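You operate a simulated robot arm through the tools that you are given. There is no shell and no other tool. Be economical: measure what you need, move in short steps, check, and stop when the job is done.

You are at the controls of a simulated two-armed robot. One attempt, no reset.

JOB
Wipe up the spill on the table top with the wipe and put it back.

The check looks at the end state, three seconds after you hand in, the way a careful person would. Anything else that was tipped, shoved, dropped, spilled or broken makes it a failure.

ROBOT AND FRAMES
Two 7-joint arms with two-finger parallel grippers on one trunk, on a base that drives. Base frame: it is fixed to the floor where the robot stands at the start and does not move with it; the origin is under the middle of the robot, x ahead of it, y to its left, z up. Readings come in m, rad, newtons and seconds.
The left shoulder is at the start at [0.05, 0.177, 1.154], the right one opposite. With the tool pointing down near the work surface each hand reaches from about 0.1 to 0.68 m from the robot's upright axis, wherever it stands, measured 20 degrees to its own side. Payload 3.43 kg a hand.
Tool frame (each hand has its own): the origin (TCP) lies between the finger pads and is the grasp point; the fingertips stand 0.034 m ahead of it; z points along the fingers, y is the line along which they close. Largest opening 0.128 m; finger width 0.024, thickness 0.012; the body of the gripper, 0.048 by 0.13 m, starts 0.096 m behind the TCP.
Orientation is that of the tool frame in the base frame, as [roll, pitch, yaw] about the fixed x, y, z axes, in that order (R = Rz(yaw) Ry(pitch) Rx(roll)). With the fingers straight down and closing along the base's y, the tool's x points along the base's -x, its y along +y and its z along -z.

CONTROLS
- The arms move only by the tool apply_moves. It takes "left_targets", "right_targets" or both (then of equal length, played together; a hand with none holds still); each is a list of rows, each a list of 7 numbers: the gripper command, from -1 (fully open) to 1 (shut), values between in proportion, then the shift along the base's x, y, z in m, then the turn, a rotation vector about the base's x, y, z in rad. In form: [[gripper, x, y, z, wx, wy, wz], ...]. A call has 1 to 20 rows; each row shifts and turns the commanded pose from where the row before left it. Each row takes 0.2 s and may step no farther than 0.05 m and 0.15 rad from the row before; otherwise, or with a gripper value out of range, the whole call is refused. Where a pose cannot be reached the arm comes as near as it can. A force on the tool above 40 N (or 10 N above the force at the start of the call, whichever is more), or a blocked arm, ends the call early, and 0.2 s more pass. Each finger travels about 0.108 m/s and halts on what it meets, pressing with about 28 N; the grip force reading is that of the motor and also rises with nothing between the fingers. The clock runs only during rows and for 0.2 s after the last one: add rows that do not move to give the fingers time. The reply holds the time, the measured pose of the TCP, the force on the tool along the base axes, the opening and the grip force, in the units named above and with some noise, with the torque about the TCP (base axes, N m) and any sound that the robot's microphone picked up, and new pictures: "pictures" is both (left out), scene, wrist or none (wrist: the cameras of the hands that moved).
- Cameras (640 x 400 px; columns grow to the right, rows downward): "scene" is now at [0.141, -0.0388, 1.3009]; the picture's right is [-0.47, -0.88, 0.00], its down [-0.63, 0.33, -0.70] and it looks along [0.62, -0.33, -0.71] (base axes); focal length 287 px, centre (320, 200). "left" rides on the left gripper at [0.076, 0.011, -0.16] in its tool frame; the picture's right is [-0.15, 0.99, 0.00], its down [-0.88, -0.13, -0.46] and it looks along [-0.45, -0.07, 0.89] (tool axes); focal length 234 px, centre (320, 200). "right" rides on the right gripper at [0.076, -0.011, -0.16] in its tool frame; the picture's right is [0.15, 0.99, 0.00], its down [-0.88, 0.13, -0.46] and it looks along [-0.45, 0.07, 0.89] (tool axes); focal length 234 px, centre (320, 200). There is no depth. A picture from a camera that has moved, and an enlarged one, comes with that camera's place and axes in the base frame and with its lens.
- move_column(by): slides the trunk up (or, below 0, down) by that many m; the arms and the scene camera ride with it, the base frame stays. It gives what a move gives, with no picture.
- steer(legs): drives the robot by 1 to 6 legs, each [ahead, turn to the left] in m and rad, along the robot's own axes; the way and the turn of a leg run together, so that a leg with both is an arc; at most 1.5 m and 3.142 rad a leg. The arms and the cameras ride along, it lands a little off, and it stops where it bumps. It gives what a move gives, and a new picture of the scene camera.
- aim_head(pan, tilt): turns the head with the scene camera to pan (to the left, within 1.396 rad either way) and tilt (down, from -0.506 to 1.204), counted from straight ahead of the robot. It gives what a move gives, and a new picture of the scene camera.
- close_up(camera, box): a new picture of the part [left, top, right, bottom] of that camera's present view, enlarged. It takes no simulated time.
- finish_job(): hands the job in; it is judged then, once.

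Go step by step. Nothing tells you exact positions but the pictures and the camera data: compare them with the known pose of the tool, close in by small moves and look again before you grip or let go. The budget is 120 turns and 260 pictures, counting those below and the enlarged ones. Unless the task says otherwise, let go and move clear before handing in, and close with one line.

The tools are called after "Emit:" as a command line: name --argument value ..., lists and objects as JSON in quotes. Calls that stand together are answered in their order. apply_moves: Moves the arms, as the interface text tells. Its arguments: {"type":"object","properties":{"left_targets":{"type":"array","items":{"type":"array","items":{"type":"number"}}},"right_targets":{"type":"array","items":{"type":"array","items":{"type":"number"}}},"pictures":{"type":"string","enum":["both","scene","wrist","none"]}},"required":[]} The other tools are called the same way: move_column (by) slides the trunk up or down; steer (legs) drives the base; aim_head (pan, tilt) turns the head that bears the scene camera; close_up (camera, box) takes an enlarged picture of a part of a camera's view; finish_job () hands the job in.

At the start:

```text
clock: 0.0
left_position: [0.3734, -0.0118, 1.006]
left_ee_rot: [3.14, -0.004, 3.13]
left_ft_force: [0.7, -0.1, 1.2]
left_ft_torque: [0.02, -0.01, -0.02]
left_width: 0.1282
left_grip_force: 0.1
right_position: [0.3898, -0.4983, 1.0324]
right_ee_rot: [-3.141, -0.001, 3.13]
right_ft_force: [-0.4, -0.3, -0.6]
right_ft_torque: [0.01, 0.01, -0.01]
right_width: 0.1279
right_grip_force: 0.0
trunk travel left (down, up): [-0.325, 0.076]
robot x, y, heading: [-0.0011, -0.0005, 0.0]
head pan, tilt: [-0.485, 0.791]
```

scene: 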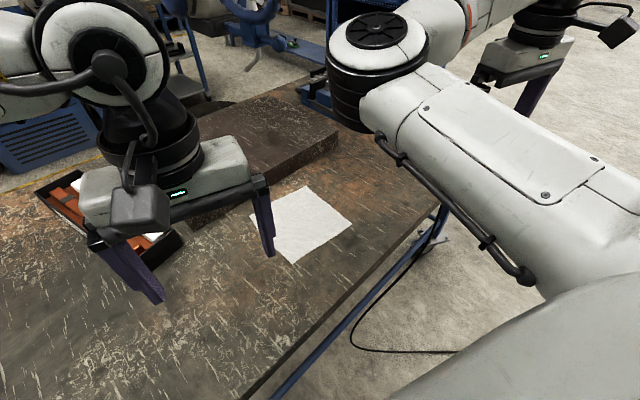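
right: 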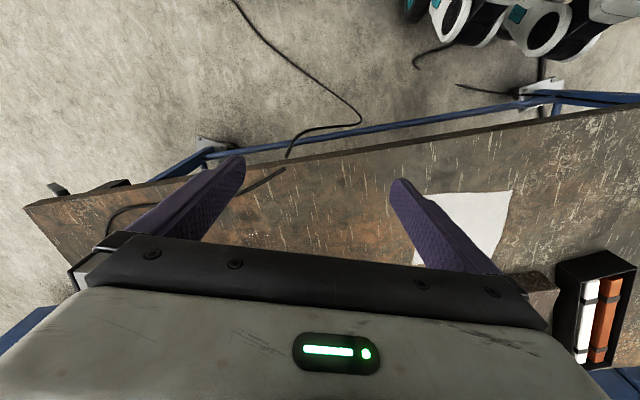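
left: 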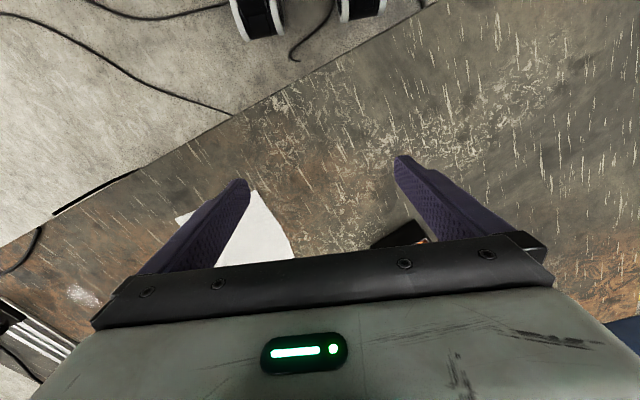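

I see a worn table top with a white square, which may be the wipe, a dark tray with coloured items and a raised block. I haven't found the spill yet, so I'll look around.

Emit:
aim_head --pan -0.2 --tilt 0.8

Emit:
close_up --camera "left" --box '[0, 180, 160, 280]'

Emit:
close_up --camera "right" --box '[400, 160, 640, 310]'

```text
clock: 0.8
left_position: [0.373, -0.0115, 1.0053]
left_ee_rot: [-3.142, -0.002, 3.13]
left_ft_force: [0.3, -0.2, 0.8]
left_ft_torque: [0.01, -0.01, -0.02]
left_width: 0.1282
left_grip_force: 0.1
right_position: [0.3908, -0.4982, 1.0336]
right_ee_rot: [3.141, 0.001, 3.128]
right_ft_force: [0.2, -0.1, -0.8]
right_ft_torque: [0.03, 0.0, 0.02]
right_width: 0.1281
right_grip_force: 0.0
trunk travel left (down, up): [-0.325, 0.076]
robot x, y, heading: [-0.0023, 0.0009, -0.001]
head pan, tilt: [-0.201, 0.799]
camera scene: at [0.1483, -0.0171, 1.3002], right [-0.2, -0.98, 0.0], down [-0.7, 0.14, -0.7], along [0.68, -0.14, -0.72], focal length 287 px, centre (320, 200)
```

scene: 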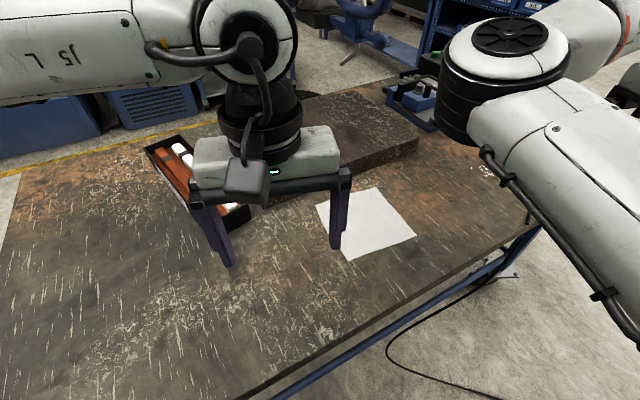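

```text
4.00 times, centred on (80, 230) of left
camera zoom: at [0.2987, 0.0007, 1.1648], right [0.16, 0.99, 0.0], down [0.88, -0.14, 0.45], along [0.45, -0.07, -0.89], focal length 937 px, centre (1280, 80)
```

zoom: 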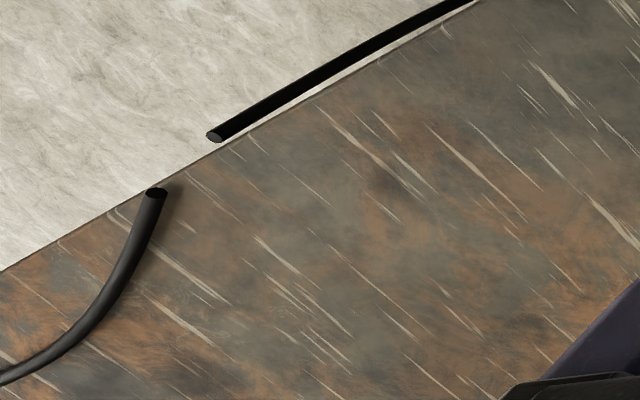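

```text
2.67 times, centred on (520, 235) of right
camera zoom: at [0.3128, -0.5074, 1.1908], right [-0.13, 0.99, 0.0], down [0.88, 0.12, 0.46], along [0.45, 0.06, -0.89], focal length 624 px, centre (-213, 107)
```

zoom: 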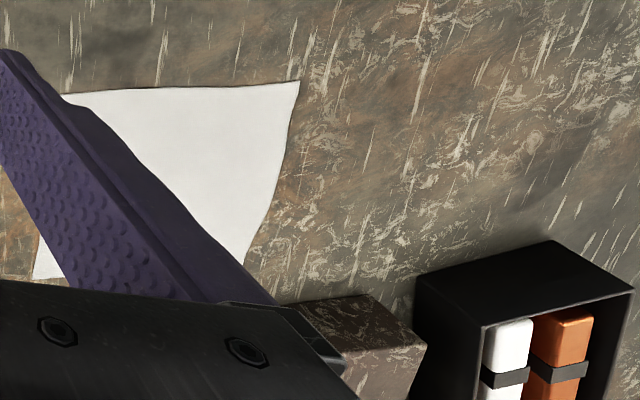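

A speckled pale patch near the far right corner of the table may be the spill. I'll zoom in on it, the tray and the white sheet.

Emit:
close_up --camera "left" --box '[0, 250, 160, 350]'

Emit:
close_up --camera "scene" --box '[130, 80, 450, 280]'

Emit:
close_up --camera "scene" --box '[400, 110, 560, 210]'

```text
4.00 times, centred on (80, 300) of left
camera zoom: at [0.2987, 0.0007, 1.1648], right [0.16, 0.99, 0.0], down [0.88, -0.14, 0.45], along [0.45, -0.07, -0.89], focal length 937 px, centre (1280, -200)
```

zoom: 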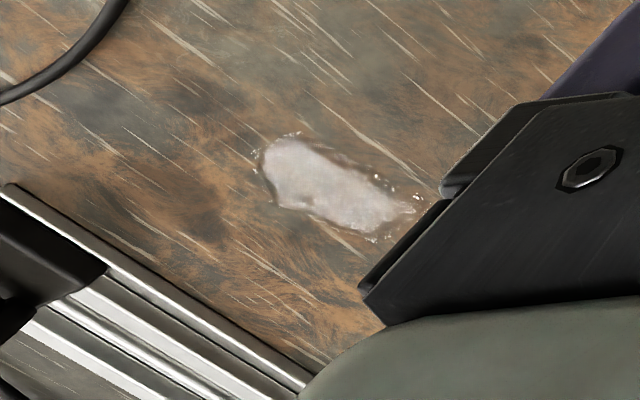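

```text
2.00 times, centred on (290, 180) of scene
camera zoom: at [0.1483, -0.0171, 1.3002], right [-0.2, -0.98, 0.0], down [-0.7, 0.14, -0.7], along [0.68, -0.14, -0.72], focal length 574 px, centre (380, 240)
```

zoom: 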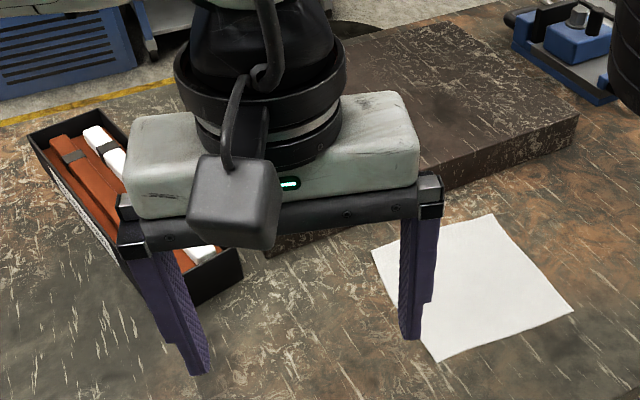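

```text
4.00 times, centred on (480, 160) of scene
camera zoom: at [0.1483, -0.0171, 1.3002], right [-0.2, -0.98, 0.0], down [-0.7, 0.14, -0.7], along [0.68, -0.14, -0.72], focal length 1147 px, centre (-320, 360)
```

zoom: 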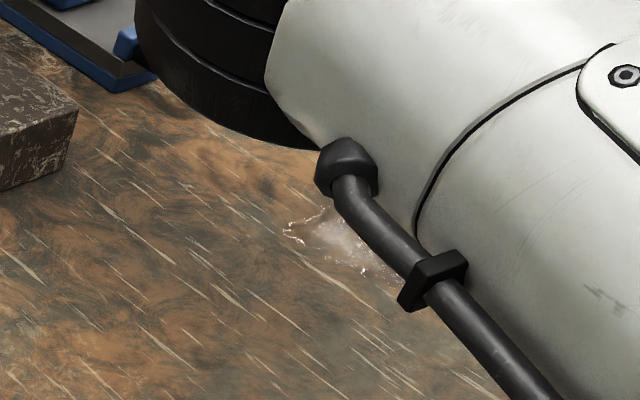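

The milky puddle on the table at about (0.65, -0.60, 0.787) is the spill. The white sheet, about 0.17 m square and centred near (0.55, -0.205), is the wipe. The spill is out of reach, so I'll have to drive sideways along the table edge, and I'll check the space to the right first.

Emit:
aim_head --pan -1.2 --tilt 0.6

Emit:
aim_head --pan -0.75 --tilt 0.45

Emit:
aim_head --pan 0.3 --tilt 0.95

```text
clock: 2.1
left_position: [0.3723, -0.0116, 1.0056]
left_ee_rot: [3.141, -0.001, 3.132]
left_ft_force: [-0.3, -0.6, -0.6]
left_ft_torque: [-0.02, 0.04, 0.03]
left_width: 0.1278
left_grip_force: 0.1
right_position: [0.3895, -0.4978, 1.0338]
right_ee_rot: [-3.141, -0.002, 3.129]
right_ft_force: [0.9, -0.7, -0.4]
right_ft_torque: [0.01, -0.01, 0.02]
right_width: 0.1281
right_grip_force: 0.1
trunk travel left (down, up): [-0.325, 0.076]
robot x, y, heading: [0.0025, 0.0012, 0.003]
head pan, tilt: [-1.201, 0.6]
camera scene: at [0.1013, -0.0834, 1.317], right [-0.93, -0.36, 0.0], down [-0.2, 0.53, -0.82], along [0.3, -0.77, -0.57], focal length 287 px, centre (320, 200)
```

scene: 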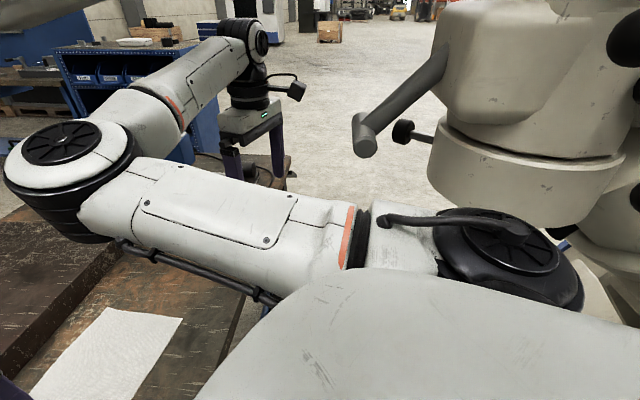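

```text
clock: 3.0
left_position: [0.3725, -0.0118, 1.0067]
left_ee_rot: [3.141, -0.001, 3.133]
left_ft_force: [-0.5, -0.1, -0.2]
left_ft_torque: [-0.02, 0.0, 0.0]
left_width: 0.1278
left_grip_force: 0.0
right_position: [0.389, -0.4991, 1.0322]
right_ee_rot: [-3.141, 0.0, 3.129]
right_ft_force: [-0.7, -0.8, -0.5]
right_ft_torque: [0.02, 0.0, 0.01]
right_width: 0.128
right_grip_force: 0.1
trunk travel left (down, up): [-0.325, 0.076]
robot x, y, heading: [0.0008, -0.0028, 0.0]
head pan, tilt: [-0.75, 0.45]
camera scene: at [0.1365, -0.0637, 1.3306], right [-0.68, -0.73, 0.0], down [-0.32, 0.3, -0.9], along [0.66, -0.61, -0.44], focal length 287 px, centre (320, 200)
```

scene: 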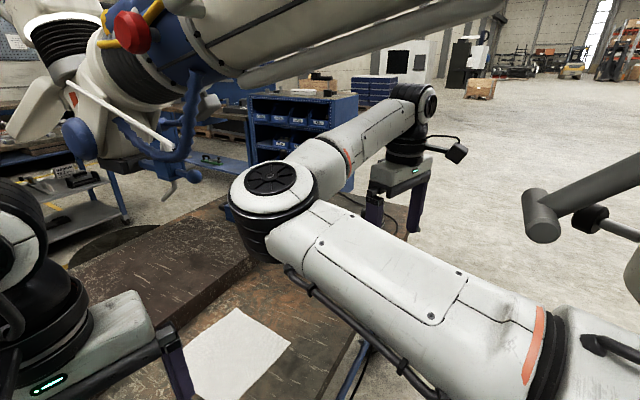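

```text
clock: 4.3
left_position: [0.3721, -0.0118, 1.007]
left_ee_rot: [-3.141, -0.002, 3.131]
left_ft_force: [-0.2, -0.2, 0.2]
left_ft_torque: [0.01, 0.0, 0.02]
left_width: 0.1278
left_grip_force: 0.2
right_position: [0.3895, -0.4986, 1.0325]
right_ee_rot: [3.14, 0.0, 3.129]
right_ft_force: [0.6, 0.3, 0.0]
right_ft_torque: [-0.02, -0.01, 0.03]
right_width: 0.1281
right_grip_force: 0.0
trunk travel left (down, up): [-0.325, 0.076]
robot x, y, heading: [0.001, -0.0022, -0.002]
head pan, tilt: [0.3, 0.949]
camera scene: at [0.1388, 0.0204, 1.2886], right [0.29, -0.96, 0.0], down [-0.78, -0.24, -0.58], along [0.56, 0.17, -0.81], focal length 287 px, centre (320, 200)
```

scene: 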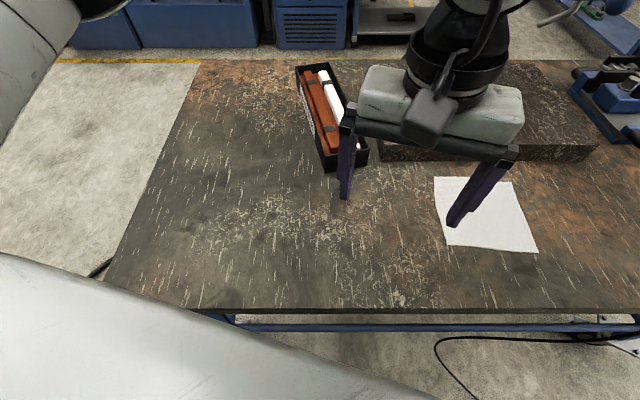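

The sheet and tray are clear. There is a large white body with a rod close on my right, so I'll compare with the left side to see whether it belongs to me or is an obstacle.

Emit:
aim_head --pan 1.2 --tilt 0.6

Emit:
aim_head --pan -1.396 --tilt 0.3

```text
clock: 5.5
left_position: [0.3728, -0.0121, 1.0069]
left_ee_rot: [-3.14, -0.004, 3.132]
left_ft_force: [-0.3, 0.1, 0.7]
left_ft_torque: [-0.01, -0.02, -0.03]
left_width: 0.1282
left_grip_force: 0.0
right_position: [0.3877, -0.4969, 1.0315]
right_ee_rot: [-3.141, 0.0, 3.128]
right_ft_force: [0.0, -0.4, 0.7]
right_ft_torque: [0.01, -0.03, 0.04]
right_width: 0.128
right_grip_force: 0.1
trunk travel left (down, up): [-0.325, 0.076]
robot x, y, heading: [-0.0031, -0.0022, 0.0]
head pan, tilt: [1.201, 0.6]
camera scene: at [0.1013, 0.0814, 1.317], right [0.93, -0.36, 0.0], down [-0.2, -0.53, -0.82], along [0.3, 0.77, -0.57], focal length 287 px, centre (320, 200)
```

scene: 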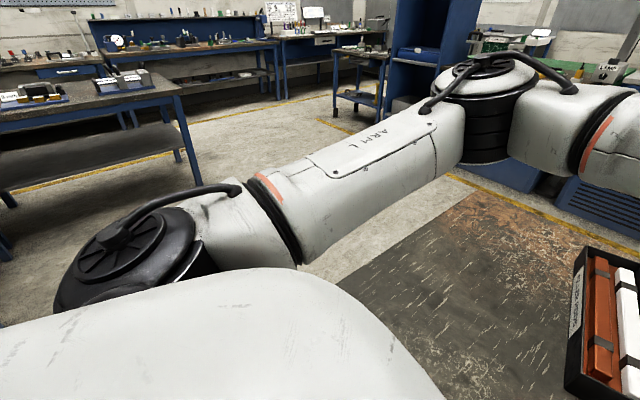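

```text
clock: 7.8
left_position: [0.372, -0.0124, 1.0057]
left_ee_rot: [-3.141, -0.002, 3.13]
left_ft_force: [0.3, -0.5, -0.8]
left_ft_torque: [0.01, 0.0, -0.01]
left_width: 0.1279
left_grip_force: 0.1
right_position: [0.3888, -0.4979, 1.0331]
right_ee_rot: [3.141, -0.001, 3.129]
right_ft_force: [-0.1, -0.4, -0.1]
right_ft_torque: [-0.02, -0.03, -0.04]
right_width: 0.1282
right_grip_force: 0.0
trunk travel left (down, up): [-0.325, 0.076]
robot x, y, heading: [-0.0021, -0.0001, -0.001]
head pan, tilt: [-1.396, 0.3]
camera scene: at [0.0856, -0.0929, 1.3445], right [-0.98, -0.17, 0.0], down [-0.05, 0.29, -0.96], along [0.17, -0.94, -0.3], focal length 287 px, centre (320, 200)
```

scene: 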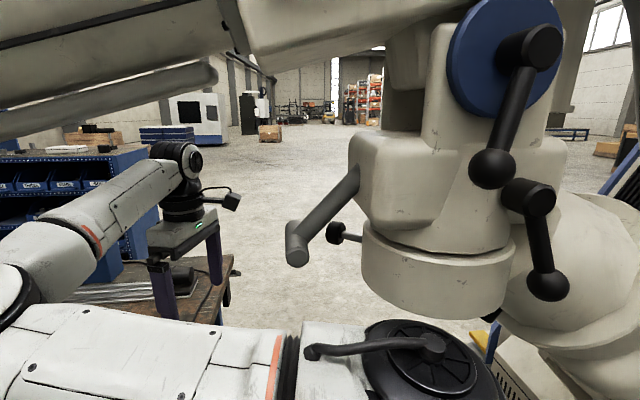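

There is a machine head hanging close on my right, with its rod tip near (0.17, -0.40, 1.18), so I shouldn't swing right. I'll look down to see how much room there is ahead under the table edge.

Emit:
aim_head --pan 0.0 --tilt 1.2

Emit:
aim_head --pan -0.5 --tilt 1.2

Emit:
close_up --camera "right" --box '[0, 100, 240, 250]'

```text
clock: 9.3
left_position: [0.3722, -0.012, 1.0059]
left_ee_rot: [-3.141, -0.002, 3.132]
left_ft_force: [-1.2, 0.1, -0.5]
left_ft_torque: [-0.03, -0.01, 0.01]
left_width: 0.1279
left_grip_force: 0.0
right_position: [0.3886, -0.4977, 1.0321]
right_ee_rot: [3.141, -0.001, 3.13]
right_ft_force: [-0.4, -0.6, -0.4]
right_ft_torque: [-0.01, -0.01, -0.01]
right_width: 0.1279
right_grip_force: 0.2
trunk travel left (down, up): [-0.325, 0.076]
robot x, y, heading: [-0.0013, 0.001, -0.004]
head pan, tilt: [0.0, 1.201]
camera scene: at [0.1252, -0.0011, 1.2724], right [0.0, -1.0, 0.0], down [-0.93, 0.0, -0.36], along [0.36, 0.0, -0.93], focal length 287 px, centre (320, 200)
```

scene: 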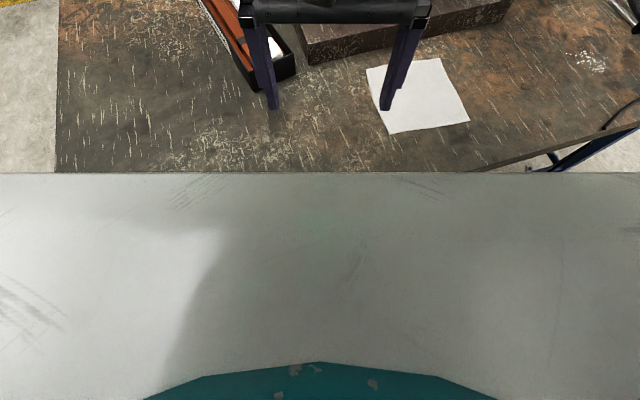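

```text
clock: 10.2
left_position: [0.3721, -0.0108, 1.0061]
left_ee_rot: [-3.141, -0.002, 3.131]
left_ft_force: [-0.2, -0.5, 0.4]
left_ft_torque: [-0.01, -0.02, -0.01]
left_width: 0.1279
left_grip_force: 0.0
right_position: [0.3891, -0.4985, 1.0326]
right_ee_rot: [-3.141, -0.001, 3.131]
right_ft_force: [-0.5, 0.6, 0.7]
right_ft_torque: [-0.01, -0.02, -0.02]
right_width: 0.1281
right_grip_force: 0.1
trunk travel left (down, up): [-0.325, 0.076]
robot x, y, heading: [0.0009, -0.0027, 0.0]
head pan, tilt: [-0.499, 1.201]
camera scene: at [0.1184, -0.0277, 1.2724], right [-0.48, -0.88, 0.0], down [-0.82, 0.45, -0.36], along [0.32, -0.17, -0.93], focal length 287 px, centre (320, 200)
```

scene: 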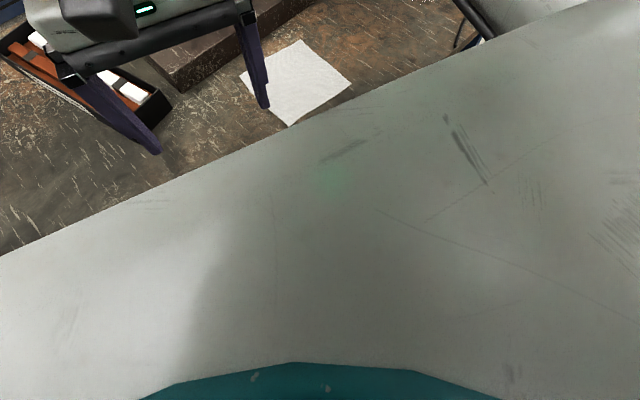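

```text
2.67 times, centred on (120, 175) of right
camera zoom: at [0.3128, -0.5074, 1.1908], right [-0.13, 0.99, 0.0], down [0.88, 0.12, 0.46], along [0.45, 0.06, -0.89], focal length 624 px, centre (853, 267)
```

zoom: 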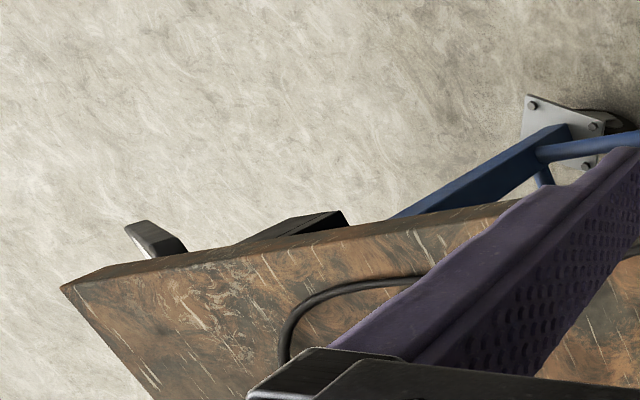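

From two views the spill comes out at (0.642, -0.604), about 0.10 m long, with a tray of metal bars roughly 0.15 m beyond it. I'll test whether the right hand can get above it with the tool tilted outward, without driving.

Emit:
apply_moves --right_targets '[[-1, 0.03, -0.01, -0.012, -0.0435, -0.061, 0], [-1, 0.03, -0.01, -0.012, -0.0435, -0.061, 0], [-1, 0.03, -0.01, -0.012, -0.0435, -0.061, 0], [-1, 0.03, -0.01, -0.012, -0.0435, -0.061, 0], [-1, 0.03, -0.01, -0.012, -0.0435, -0.061, 0], [-1, 0.03, -0.01, -0.012, -0.0435, -0.061, 0], [-1, 0.03, -0.01, -0.012, -0.0435, -0.061, 0], [-1, 0.03, -0.01, -0.012, -0.0435, -0.061, 0], [-1, 0, 0, 0, 0, 0, 0], [-1, 0, 0, 0, 0, 0, 0]]' --pictures "both"

Emit:
aim_head --pan -0.4 --tilt 0.8

```text
clock: 12.4
left_position: [0.3727, -0.0127, 1.0072]
left_ee_rot: [3.141, -0.004, 3.131]
left_ft_force: [-0.1, 0.8, 0.3]
left_ft_torque: [0.0, 0.01, 0.0]
left_width: 0.1278
left_grip_force: 0.0
right_position: [0.6272, -0.5778, 0.9354]
right_ee_rot: [-2.771, 0.485, -3.061]
right_ft_force: [-0.6, -0.2, -1.0]
right_ft_torque: [0.01, -0.04, 0.01]
right_width: 0.1281
right_grip_force: 0.0
trunk travel left (down, up): [-0.325, 0.076]
robot x, y, heading: [-0.001, -0.0008, -0.003]
head pan, tilt: [-0.499, 1.201]
camera scene: at [0.1184, -0.0278, 1.2724], right [-0.48, -0.88, 0.0], down [-0.82, 0.45, -0.36], along [0.32, -0.17, -0.93], focal length 287 px, centre (320, 200)
camera right: at [0.486, -0.5405, 1.0343], right [-0.04, 0.92, -0.39], down [0.58, 0.33, 0.74], along [0.81, -0.2, -0.55], focal length 234 px, centre (320, 200)
```

scene: 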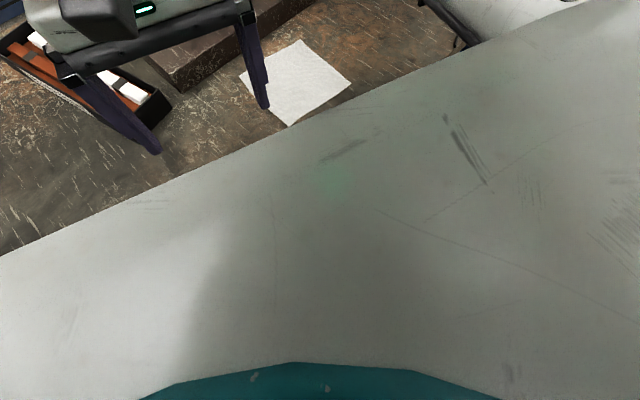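
right: 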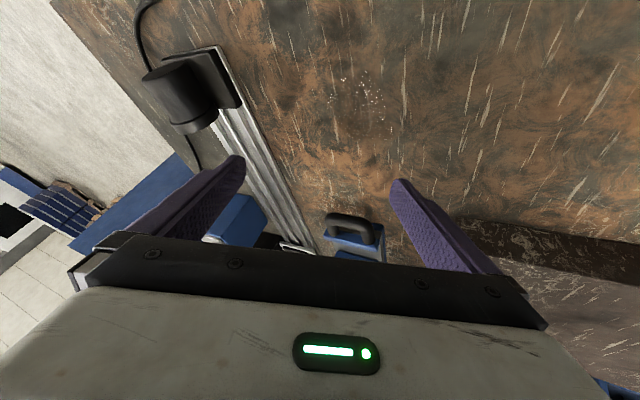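

```text
clock: 13.3
left_position: [0.3718, -0.0107, 1.0057]
left_ee_rot: [-3.141, -0.002, 3.131]
left_ft_force: [0.5, -0.3, 0.7]
left_ft_torque: [-0.02, -0.02, 0.01]
left_width: 0.1279
left_grip_force: 0.1
right_position: [0.6268, -0.5785, 0.9356]
right_ee_rot: [-2.77, 0.484, -3.06]
right_ft_force: [-0.4, -0.2, 0.0]
right_ft_torque: [0.0, -0.03, 0.02]
right_width: 0.128
right_grip_force: 0.1
trunk travel left (down, up): [-0.325, 0.076]
robot x, y, heading: [-0.0012, -0.0009, -0.005]
head pan, tilt: [-0.4, 0.799]
camera scene: at [0.1436, -0.0324, 1.3001], right [-0.39, -0.92, 0.0], down [-0.66, 0.28, -0.7], along [0.64, -0.27, -0.72], focal length 287 px, centre (320, 200)
```

scene: 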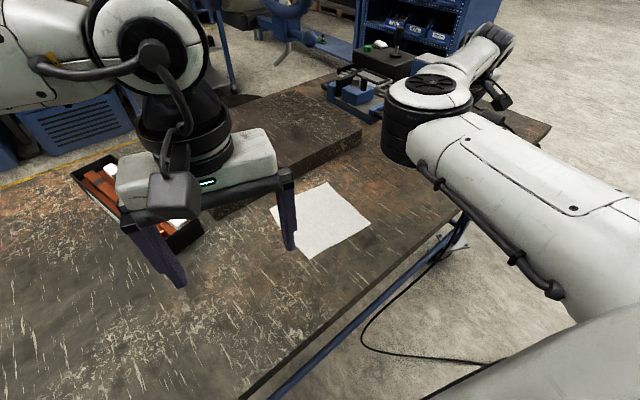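

The tilted reach works, so I don't need to drive. Next I'll lift the right hand back over the sheet, move the left hand aside and look at the sheet up close.

Emit:
apply_moves --right_targets '[[-1, -0.03, 0.01, 0.012, 0.0435, 0.061, 0], [-1, -0.03, 0.01, 0.012, 0.0435, 0.061, 0], [-1, -0.03, 0.01, 0.012, 0.0435, 0.061, 0], [-1, -0.03, 0.01, 0.012, 0.0435, 0.061, 0], [-1, -0.03, 0.01, 0.012, 0.0435, 0.061, 0], [-1, -0.03, 0.01, 0.012, 0.0435, 0.061, 0], [-1, -0.03, 0.01, 0.012, 0.0435, 0.061, 0], [-1, -0.03, 0.01, 0.012, 0.0435, 0.061, 0], [-1, 0, 0, 0, 0, 0, 0], [-1, 0, 0, 0, 0, 0, 0]]' --left_targets '[[-1, -0.01, 0.03, 0, 0, 0, 0], [-1, -0.01, 0.03, 0, 0, 0, 0], [-1, -0.01, 0.03, 0, 0, 0, 0], [-1, -0.01, 0.03, 0, 0, 0, 0], [-1, -0.01, 0.03, 0, 0, 0, 0], [-1, -0.01, 0.03, 0, 0, 0, 0], [-1, -0.01, 0.03, 0, 0, 0, 0], [-1, -0.01, 0.03, 0, 0, 0, 0], [-1, -0.01, 0.03, 0, 0, 0, 0], [-1, 0, 0, 0, 0, 0, 0]]' --pictures "none"

Emit:
apply_moves --right_targets '[[-1, 0.018, 0.04, 0, 0, 0, 0], [-1, 0.018, 0.04, 0, 0, 0, 0], [-1, 0.018, 0.04, 0, 0, 0, 0], [-1, 0.018, 0.04, 0, 0, 0, 0], [-1, 0.018, 0.04, 0, 0, 0, 0], [-1, 0.018, 0.04, 0, 0, 0, 0], [-1, 0.018, 0.04, -0.02, 0, 0, 0], [-1, 0, 0, -0.02, 0, 0, 0], [-1, 0, 0, 0, 0, 0, 0]]' --pictures "both"

```text
clock: 15.5
left_position: [0.2799, 0.2588, 1.0026]
left_ee_rot: [3.141, -0.001, 3.13]
left_ft_force: [-0.2, 0.0, -0.3]
left_ft_torque: [-0.01, -0.08, 0.0]
left_width: 0.1281
left_grip_force: 0.0
right_position: [0.3886, -0.497, 1.0338]
right_ee_rot: [3.141, 0.001, 3.129]
right_ft_force: [-0.2, 0.5, 0.5]
right_ft_torque: [-0.05, -0.02, -0.04]
right_width: 0.1281
right_grip_force: 0.0
trunk travel left (down, up): [-0.325, 0.076]
robot x, y, heading: [-0.0005, 0.0028, -0.004]
head pan, tilt: [-0.4, 0.799]
```

```text
clock: 17.5
left_position: [0.28, 0.26, 1.0032]
left_ee_rot: [3.141, -0.002, 3.132]
left_ft_force: [-0.6, 0.4, 0.4]
left_ft_torque: [-0.01, -0.04, -0.01]
left_width: 0.1279
left_grip_force: 0.0
right_position: [0.523, -0.349, 0.9964]
right_ee_rot: [-3.141, 0.009, 3.106]
right_ft_force: [-0.5, 1.0, -0.2]
right_ft_torque: [0.05, 0.01, 0.0]
right_width: 0.1279
right_grip_force: 0.0
right hand out of reach, approached as far as the arm can: row 3, 4, 5, 6, 7
trunk travel left (down, up): [-0.325, 0.076]
robot x, y, heading: [0.0006, 0.0051, 0.003]
head pan, tilt: [-0.4, 0.799]
camera scene: at [0.1436, -0.0323, 1.3002], right [-0.39, -0.92, 0.0], down [-0.66, 0.28, -0.7], along [0.64, -0.27, -0.72], focal length 287 px, centre (320, 200)
camera right: at [0.4452, -0.356, 1.1549], right [-0.11, 0.99, 0.0], down [0.88, 0.1, 0.46], along [0.46, 0.05, -0.89], focal length 234 px, centre (320, 200)
```

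scene: 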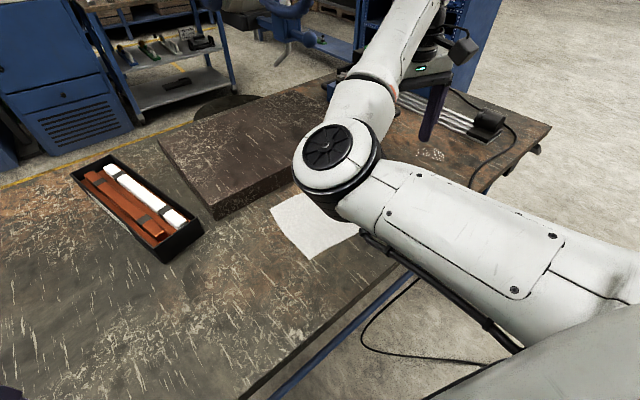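
right: 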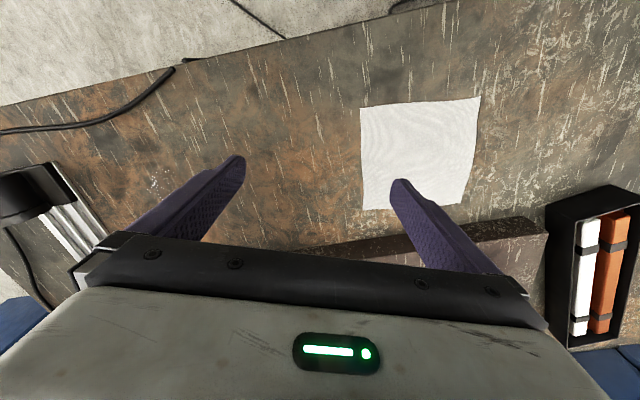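

The arm's elbow folds over the sheet and blocks the reach in this posture. Turning the base left about 0.28 rad squares the robot with the table, which should help with both the sheet and the spill.

Emit:
steer --legs '[[0, 0.14], [0, 0.14]]'

Emit:
close_up --camera "scene" --box '[60, 130, 300, 280]'

```text
clock: 19.1
left_position: [0.197, 0.3284, 1.0019]
left_ee_rot: [-3.141, -0.002, -2.871]
left_ft_force: [-0.1, 0.1, -0.5]
left_ft_torque: [0.02, 0.01, 0.0]
left_width: 0.1278
left_grip_force: 0.0
right_position: [0.5977, -0.1901, 0.994]
right_ee_rot: [-3.135, 0.001, -2.896]
right_ft_force: [-0.4, -0.4, 0.7]
right_ft_torque: [-0.02, 0.03, 0.03]
right_width: 0.1281
right_grip_force: 0.1
trunk travel left (down, up): [-0.325, 0.076]
robot x, y, heading: [0.0007, 0.0044, 0.286]
head pan, tilt: [-0.4, 0.799]
camera scene: at [0.1465, 0.0093, 1.3002], right [-0.12, -0.99, 0.0], down [-0.71, 0.08, -0.7], along [0.69, -0.08, -0.72], focal length 287 px, centre (320, 200)
```

scene: 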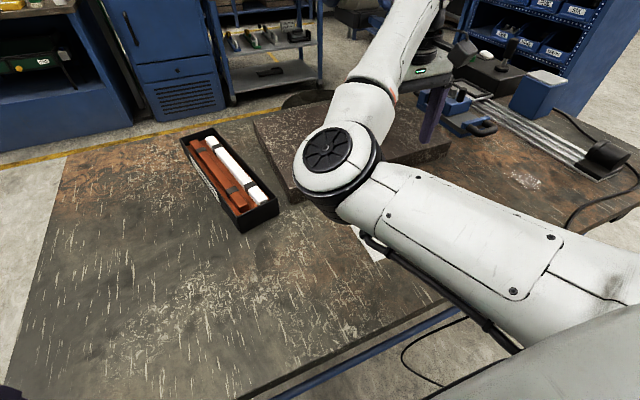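

```text
2.67 times, centred on (180, 205) of scene
camera zoom: at [0.1465, 0.0093, 1.3002], right [-0.12, -0.99, 0.0], down [-0.71, 0.08, -0.7], along [0.69, -0.08, -0.72], focal length 765 px, centre (693, 187)
```

zoom: 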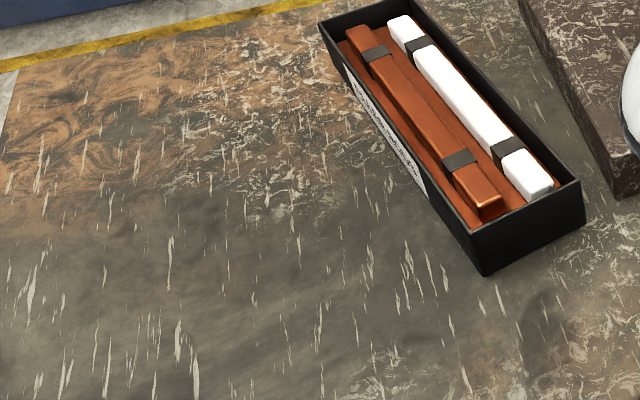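

The turn went cleanly. I'll move the right hand over the sheet's middle and lower it to look.

Emit:
apply_moves --right_targets '[[-1, -0.024, -0.008, -0.02, 0, 0, 0], [-1, -0.024, -0.008, -0.02, 0, 0, 0], [-1, 0, 0, -0.02, 0, 0, 0], [-1, 0, 0, -0.02, 0, 0, 0], [-1, 0, 0, 0, 0, 0, 0], [-1, 0, 0, 0, 0, 0, 0]]' --pictures "both"

```text
clock: 20.6
left_position: [0.1971, 0.3281, 1.0026]
left_ee_rot: [-3.141, -0.001, -2.869]
left_ft_force: [-0.2, 0.0, 0.8]
left_ft_torque: [0.03, -0.01, 0.01]
left_width: 0.1282
left_grip_force: 0.1
right_position: [0.5641, -0.235, 0.919]
right_ee_rot: [-3.12, 0.018, -2.939]
right_ft_force: [-0.1, 1.2, -0.1]
right_ft_torque: [0.01, -0.02, 0.01]
right_width: 0.1279
right_grip_force: 0.0
right hand out of reach, approached as far as the arm can: row 2
trunk travel left (down, up): [-0.325, 0.076]
robot x, y, heading: [0.0005, -0.0001, 0.287]
head pan, tilt: [-0.4, 0.799]
camera scene: at [0.1466, 0.009, 1.3002], right [-0.12, -0.99, 0.0], down [-0.71, 0.08, -0.7], along [0.69, -0.08, -0.72], focal length 287 px, centre (320, 200)
camera right: at [0.4892, -0.2579, 1.0755], right [-0.34, 0.94, -0.02], down [0.83, 0.31, 0.47], along [0.45, 0.14, -0.88], focal length 234 px, centre (320, 200)
```

scene: 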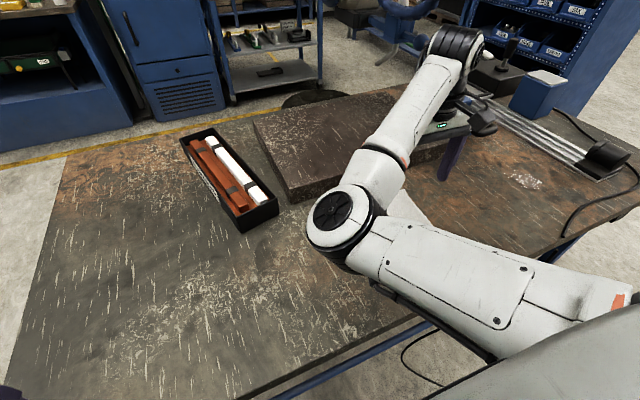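
right: 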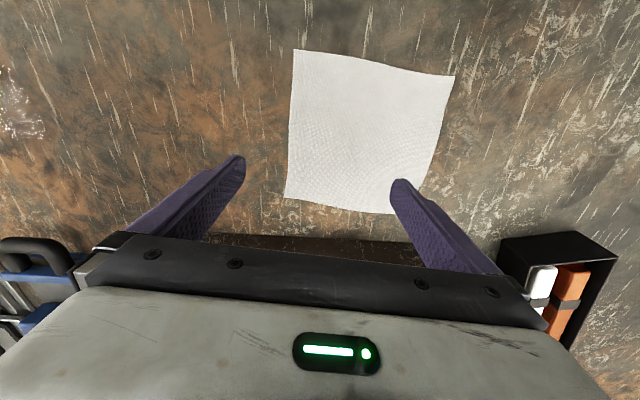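

The sheet looks like a woven cloth centred near (0.535, -0.19). My plan is to press two spread fingertips on it and slide it flat over the spill and back. First I'll nudge closer to its centre and set the finger spacing.

Emit:
apply_moves --right_targets '[[-0.25, -0.005, 0.01, 0, 0, 0, 0.045], [-0.25, -0.005, 0.01, 0, 0, 0, 0], [-0.25, -0.005, 0.01, 0, 0, 0, 0], [-0.25, -0.003, 0.01, 0, 0, 0, 0], [-0.25, 0, 0, 0, 0, 0, 0]]' --pictures "wrist"

```text
clock: 21.9
left_position: [0.1954, 0.3272, 1.0019]
left_ee_rot: [3.141, -0.001, -2.869]
left_ft_force: [-0.2, 0.8, 0.1]
left_ft_torque: [0.01, -0.01, 0.02]
left_width: 0.128
left_grip_force: 0.0
right_position: [0.5733, -0.2183, 0.9142]
right_ee_rot: [-3.11, 0.023, -2.906]
right_ft_force: [-0.4, 0.5, 1.2]
right_ft_torque: [-0.01, 0.02, 0.02]
right_width: 0.0802
right_grip_force: 0.0
right hand out of reach, approached as far as the arm can: row 2, 3, 4
trunk travel left (down, up): [-0.325, 0.076]
robot x, y, heading: [0.0017, 0.0026, 0.286]
head pan, tilt: [-0.4, 0.799]
stopped in row 5 (right hand): the arm was blocked; the commanded pose is now the measured one
camera right: at [0.4972, -0.2426, 1.0713], right [-0.37, 0.93, -0.03], down [0.81, 0.34, 0.47], along [0.45, 0.15, -0.88], focal length 234 px, centre (320, 200)
```

right: 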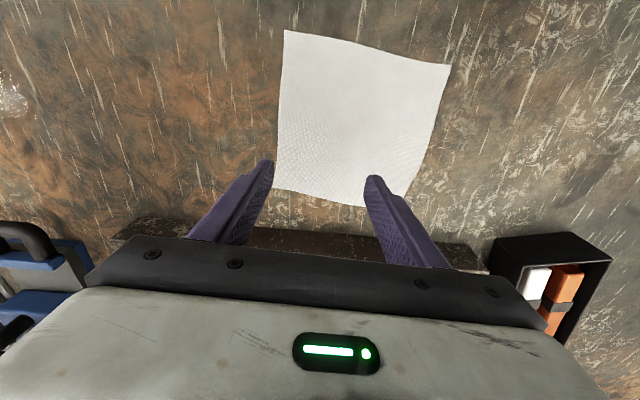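

The elbow fold limits how close in I can get. Lowering the hand and raising the trunk should relax that, so I'll do both in small steps and level the tool.

Emit:
move_column --by 0.07

Emit:
apply_moves --right_targets '[[-0.25, -0.005, 0.005, -0.03, 0.024, 0.029, 0], [-0.25, 0, 0, -0.03, 0, 0, 0], [-0.25, 0, 0, -0.03, 0, 0, 0], [-0.25, -0.005, 0.005, -0.03, 0, 0, 0], [-0.25, -0.005, 0.005, 0, 0, 0, 0], [-0.25, -0.005, 0.005, 0, 0, 0, 0], [-0.25, 0, 0, 0, 0, 0, 0]]' --pictures "wrist"

```text
clock: 23.0
left_position: [0.1952, 0.328, 1.0733]
left_ee_rot: [3.141, -0.002, -2.869]
left_ft_force: [0.0, -0.1, 0.4]
left_ft_torque: [0.03, 0.0, 0.01]
left_width: 0.128
left_grip_force: 0.0
right_position: [0.5722, -0.2182, 0.984]
right_ee_rot: [-3.11, 0.018, -2.905]
right_ft_force: [-0.5, 0.0, 0.4]
right_ft_torque: [-0.01, 0.0, 0.02]
right_width: 0.08
right_grip_force: 0.1
trunk travel left (down, up): [-0.395, 0.006]
robot x, y, heading: [-0.0019, -0.0002, 0.282]
head pan, tilt: [-0.4, 0.799]
```

```text
clock: 24.8
left_position: [0.1957, 0.3275, 1.072]
left_ee_rot: [3.141, -0.003, -2.869]
left_ft_force: [-0.5, 0.0, -0.6]
left_ft_torque: [0.0, -0.03, 0.01]
left_width: 0.1281
left_grip_force: 0.1
right_position: [0.5611, -0.2455, 0.8762]
right_ee_rot: [-3.089, 0.013, -2.973]
right_ft_force: [0.0, -0.2, -0.3]
right_ft_torque: [0.06, 0.0, -0.01]
right_width: 0.08
right_grip_force: 0.1
trunk travel left (down, up): [-0.395, 0.006]
robot x, y, heading: [-0.0011, 0.0016, 0.28]
head pan, tilt: [-0.4, 0.799]
stopped in row 7 (right hand): the arm was blocked; the commanded pose is now the measured one
camera right: at [0.4843, -0.26, 1.034], right [-0.31, 0.95, -0.05], down [0.84, 0.3, 0.46], along [0.45, 0.1, -0.89], focal length 234 px, centre (320, 200)
```

right: 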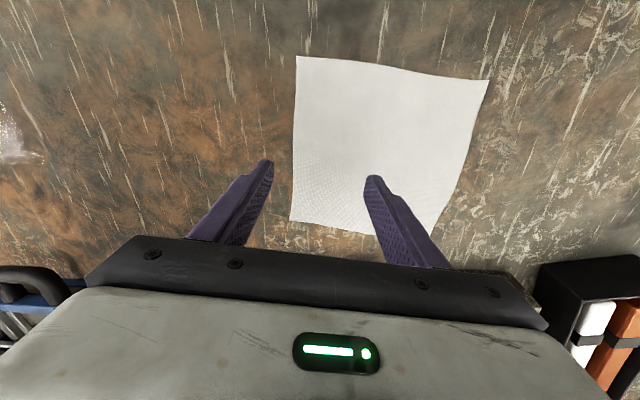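

A wrist limit seems to be pushing the yaw round. I'll yaw the hand clockwise, which the tilt at the spill also needs, and then move towards the sheet's centre.

Emit:
apply_moves --right_targets '[[-0.25, 0, 0, 0, 0, 0, -0.12], [-0.25, 0, 0, 0, 0, 0, -0.12], [-0.25, 0, 0, 0, 0, 0, -0.12], [-0.25, 0, 0, 0, 0, 0, -0.12], [-0.25, 0, 0, 0, 0.05, 0.02, -0.1], [-0.25, -0.004, 0.012, 0, 0, 0, 0], [-0.25, -0.004, 0.012, 0, 0, 0, 0], [-0.25, -0.004, 0.012, 0, 0, 0, 0], [-0.25, -0.004, 0.012, 0, 0, 0, 0], [-0.25, 0, 0, 0, 0, 0, 0]]' --pictures "both"

```text
clock: 27.2
left_position: [0.1968, 0.3274, 1.0719]
left_ee_rot: [-3.141, -0.001, -2.869]
left_ft_force: [0.1, 0.0, 0.0]
left_ft_torque: [0.02, 0.0, 0.0]
left_width: 0.1278
left_grip_force: 0.0
right_position: [0.5524, -0.2402, 0.8877]
right_ee_rot: [-3.097, 0.021, 2.665]
right_ft_force: [0.5, 0.2, 0.7]
right_ft_torque: [-0.05, 0.03, 0.01]
right_width: 0.08
right_grip_force: 0.0
trunk travel left (down, up): [-0.395, 0.006]
robot x, y, heading: [0.0011, 0.0003, 0.282]
head pan, tilt: [-0.4, 0.799]
stopped in row 10 (right hand): the arm was blocked; the commanded pose is now the measured one
camera scene: at [0.1466, 0.0089, 1.3702], right [-0.12, -0.99, 0.0], down [-0.71, 0.08, -0.7], along [0.69, -0.08, -0.72], focal length 287 px, centre (320, 200)
camera right: at [0.4805, -0.2072, 1.0445], right [0.32, 0.94, -0.05], down [0.84, -0.27, 0.47], along [0.43, -0.19, -0.88], focal length 234 px, centre (320, 200)
```

scene: 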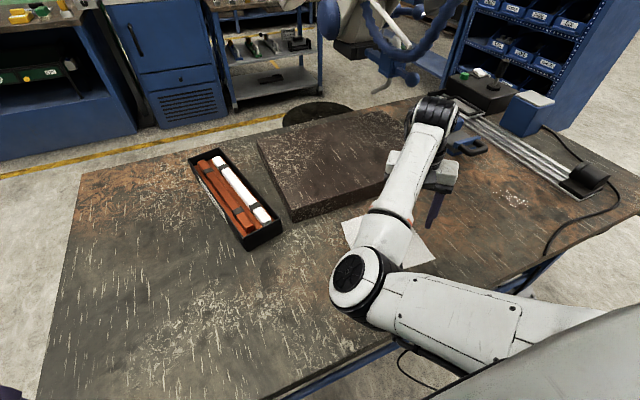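
right: 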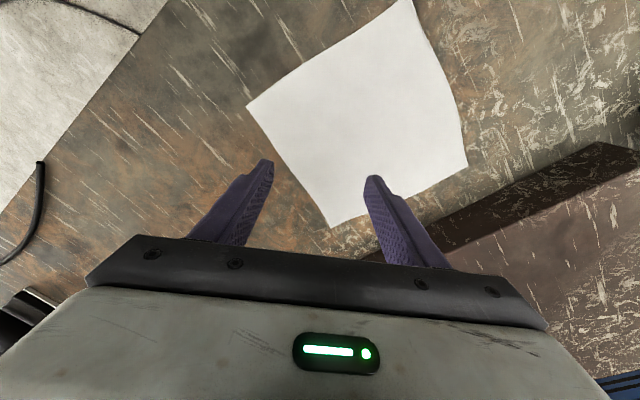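

The arm is folded as far as it goes here, so backing the base up about 0.08 m will bring the sheet's centre into range.

Emit:
apply_moves --right_targets '[[-0.25, 0, 0, 0.03, 0, 0, 0], [-0.25, 0, 0, 0, 0, 0, 0]]' --pictures "none"

Emit:
steer --legs '[[-0.08, 0]]'

Emit:
apply_moves --right_targets '[[-0.25, 0.014, 0.018, 0, 0, 0, 0], [-0.25, 0.014, 0.018, 0, 0, 0, 0], [-0.25, 0.014, 0.018, -0.01, 0, 0, 0], [-0.25, 0.014, 0.018, -0.01, 0, 0, 0], [-0.25, 0, 0, 0, 0, 0, 0]]' --pictures "wrist"

```text
clock: 27.8
left_position: [0.1967, 0.3291, 1.0734]
left_ee_rot: [3.141, -0.001, -2.87]
left_ft_force: [-0.4, -0.8, -0.1]
left_ft_torque: [0.04, -0.04, 0.0]
left_width: 0.1282
left_grip_force: 0.0
right_position: [0.5514, -0.2586, 0.9182]
right_ee_rot: [-3.075, 0.033, 2.639]
right_ft_force: [-0.7, 0.1, 0.0]
right_ft_torque: [-0.01, 0.06, 0.02]
right_width: 0.08
right_grip_force: 0.1
trunk travel left (down, up): [-0.395, 0.006]
robot x, y, heading: [-0.0007, -0.001, 0.284]
head pan, tilt: [-0.4, 0.799]
```

```text
clock: 28.9
left_position: [0.1164, 0.3037, 1.073]
left_ee_rot: [-3.141, -0.001, -2.872]
left_ft_force: [-0.2, -0.3, 0.0]
left_ft_torque: [-0.02, -0.02, 0.02]
left_width: 0.128
left_grip_force: 0.0
right_position: [0.4744, -0.2802, 0.9216]
right_ee_rot: [-3.084, 0.034, 2.638]
right_ft_force: [-0.8, 0.0, -0.4]
right_ft_torque: [0.02, -0.02, 0.0]
right_width: 0.0798
right_grip_force: 0.1
trunk travel left (down, up): [-0.395, 0.006]
robot x, y, heading: [-0.0814, -0.0251, 0.276]
head pan, tilt: [-0.4, 0.799]
camera scene: at [0.066, -0.0144, 1.3703], right [-0.12, -0.99, 0.0], down [-0.71, 0.08, -0.7], along [0.69, -0.08, -0.72], focal length 287 px, centre (320, 200)
```

scene: 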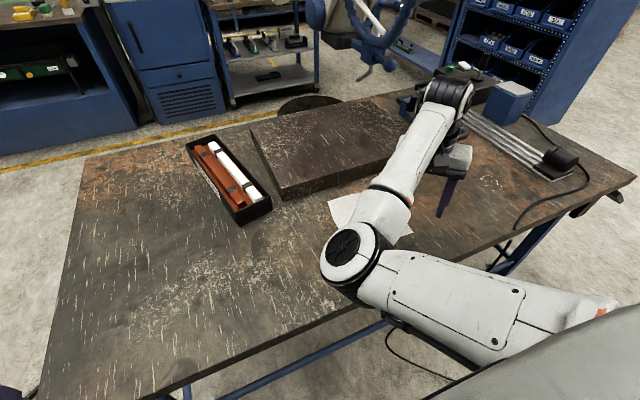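

```text
clock: 30.1
left_position: [0.1167, 0.3046, 1.0735]
left_ee_rot: [-3.141, -0.003, -2.869]
left_ft_force: [0.0, 0.1, 0.2]
left_ft_torque: [0.0, -0.01, -0.01]
left_width: 0.1284
left_grip_force: 0.0
right_position: [0.5248, -0.2592, 0.9083]
right_ee_rot: [-3.069, 0.04, 2.609]
right_ft_force: [-0.4, 0.3, 0.3]
right_ft_torque: [-0.02, 0.02, 0.02]
right_width: 0.0799
right_grip_force: 0.1
right hand out of reach, approached as far as the arm can: row 3, 4
trunk travel left (down, up): [-0.395, 0.006]
robot x, y, heading: [-0.0813, -0.0247, 0.282]
head pan, tilt: [-0.4, 0.799]
camera right: at [0.4545, -0.2169, 1.0638], right [0.38, 0.92, -0.08], down [0.82, -0.3, 0.48], along [0.42, -0.24, -0.87], focal length 234 px, centre (320, 200)
```

right: 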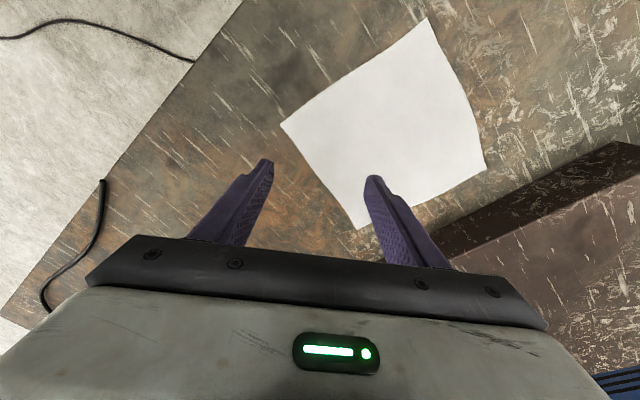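

The limit turns out to be a bearing limit, because the right hand can't go further left than about 37° right of my heading. Turning the base further left and moving forward again should fix both reaches.

Emit:
steer --legs '[[0, 0.23], [0.07, 0]]'

```text
clock: 31.9
left_position: [0.1005, 0.3755, 1.0721]
left_ee_rot: [-3.141, -0.002, -2.639]
left_ft_force: [0.3, 0.1, 0.1]
left_ft_torque: [0.0, 0.05, 0.01]
left_width: 0.1281
left_grip_force: 0.0
right_position: [0.6272, -0.0784, 0.9111]
right_ee_rot: [-3.079, 0.042, 2.837]
right_ft_force: [-0.4, -0.8, 0.1]
right_ft_torque: [-0.01, 0.01, 0.01]
right_width: 0.0801
right_grip_force: 0.1
trunk travel left (down, up): [-0.395, 0.006]
robot x, y, heading: [-0.0183, 0.0144, 0.51]
head pan, tilt: [-0.4, 0.799]
camera scene: at [0.1238, 0.0542, 1.37], right [0.11, -0.99, 0.0], down [-0.71, -0.08, -0.7], along [0.69, 0.08, -0.72], focal length 287 px, centre (320, 200)
```

scene: 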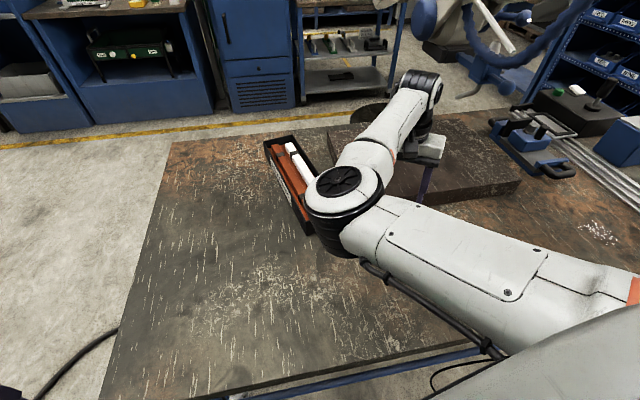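

I'll bring the hand over the sheet's centre and level the tool.

Emit:
apply_moves --right_targets '[[-0.25, -0.016, -0.023, 0, 0.018, 0.005, 0], [-0.25, -0.016, -0.023, 0, 0.018, 0.005, 0], [-0.25, -0.016, -0.023, 0, 0.018, 0.005, 0], [-0.25, -0.016, -0.023, 0, 0.018, 0.006, 0], [-0.25, -0.016, -0.023, -0.01, 0, 0, 0], [-0.25, 0, 0, -0.02, 0, 0, 0], [-0.25, 0, 0, 0, 0, 0, 0]]' --pictures "both"

```text
clock: 33.5
left_position: [0.0988, 0.3763, 1.0722]
left_ee_rot: [3.141, -0.002, -2.641]
left_ft_force: [0.7, 0.2, 0.5]
left_ft_torque: [0.02, 0.02, -0.02]
left_width: 0.1281
left_grip_force: 0.1
right_position: [0.5472, -0.1957, 0.882]
right_ee_rot: [3.139, 0.0, 2.835]
right_ft_force: [-0.3, -0.3, -0.8]
right_ft_torque: [0.04, 0.03, -0.01]
right_width: 0.08
right_grip_force: 0.0
trunk travel left (down, up): [-0.395, 0.006]
robot x, y, heading: [-0.0144, 0.0124, 0.508]
head pan, tilt: [-0.4, 0.799]
camera scene: at [0.1228, 0.0537, 1.3702], right [0.11, -0.99, 0.0], down [-0.71, -0.08, -0.7], along [0.69, 0.08, -0.72], focal length 287 px, centre (320, 200)
camera right: at [0.4709, -0.1824, 1.0405], right [0.16, 0.99, 0.0], down [0.88, -0.14, 0.46], along [0.45, -0.07, -0.89], focal length 234 px, centre (320, 200)
```

scene: 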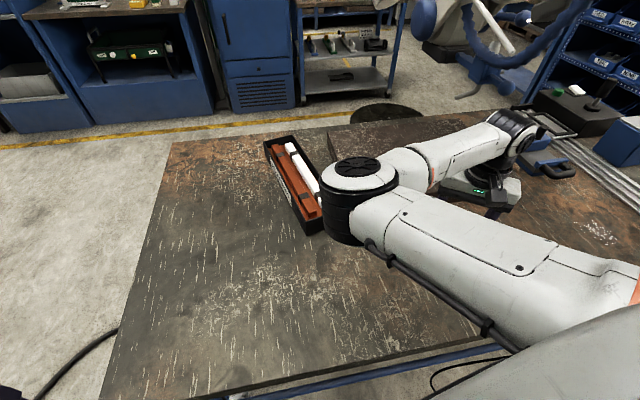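
right: 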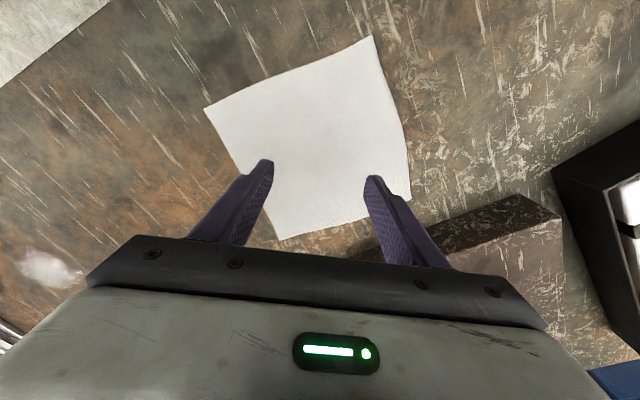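

The hand is well centred. I'll shift 15 mm in x, spread the fingers to about 90 mm and descend to just above contact.

Emit:
apply_moves --right_targets '[[-0.4, -0.014, 0, -0.015, 0, 0, 0], [-0.4, 0, 0, -0.015, 0, 0, 0], [-0.4, 0, 0, -0.015, 0, 0, 0], [-0.4, 0, 0, -0.006, 0, 0, 0], [-0.4, 0, 0, -0.002, 0, 0, 0], [-0.4, 0, 0, -0.002, 0, 0, 0], [-0.4, 0, 0, -0.002, 0, 0, 0], [-0.4, 0, 0, 0, 0, 0, 0]]' --pictures "wrist"

```text
clock: 34.7
left_position: [0.0976, 0.3756, 1.0723]
left_ee_rot: [-3.14, -0.002, -2.642]
left_ft_force: [-0.2, 0.0, -0.1]
left_ft_torque: [-0.01, 0.04, -0.02]
left_width: 0.128
left_grip_force: 0.1
right_position: [0.5342, -0.1957, 0.8356]
right_ee_rot: [3.139, 0.012, 2.834]
right_ft_force: [-2.1, 1.2, 22.0]
right_ft_torque: [-0.2, 0.32, -0.02]
right_width: 0.0896
right_grip_force: 0.1
trunk travel left (down, up): [-0.395, 0.006]
robot x, y, heading: [-0.0175, 0.0122, 0.514]
head pan, tilt: [-0.4, 0.799]
stopped in row 6 (right hand): the force on the tool passed its limit (the readings are from after the stop); the commanded pose is now the measured one
camera right: at [0.4569, -0.1824, 0.9926], right [0.16, 0.99, 0.0], down [0.87, -0.14, 0.47], along [0.46, -0.08, -0.88], focal length 234 px, centre (320, 200)
```

right: 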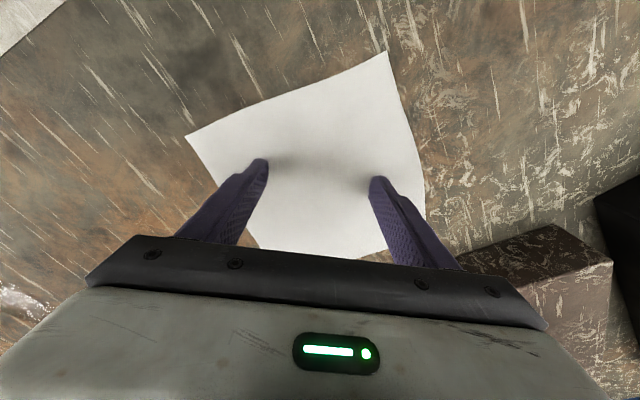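

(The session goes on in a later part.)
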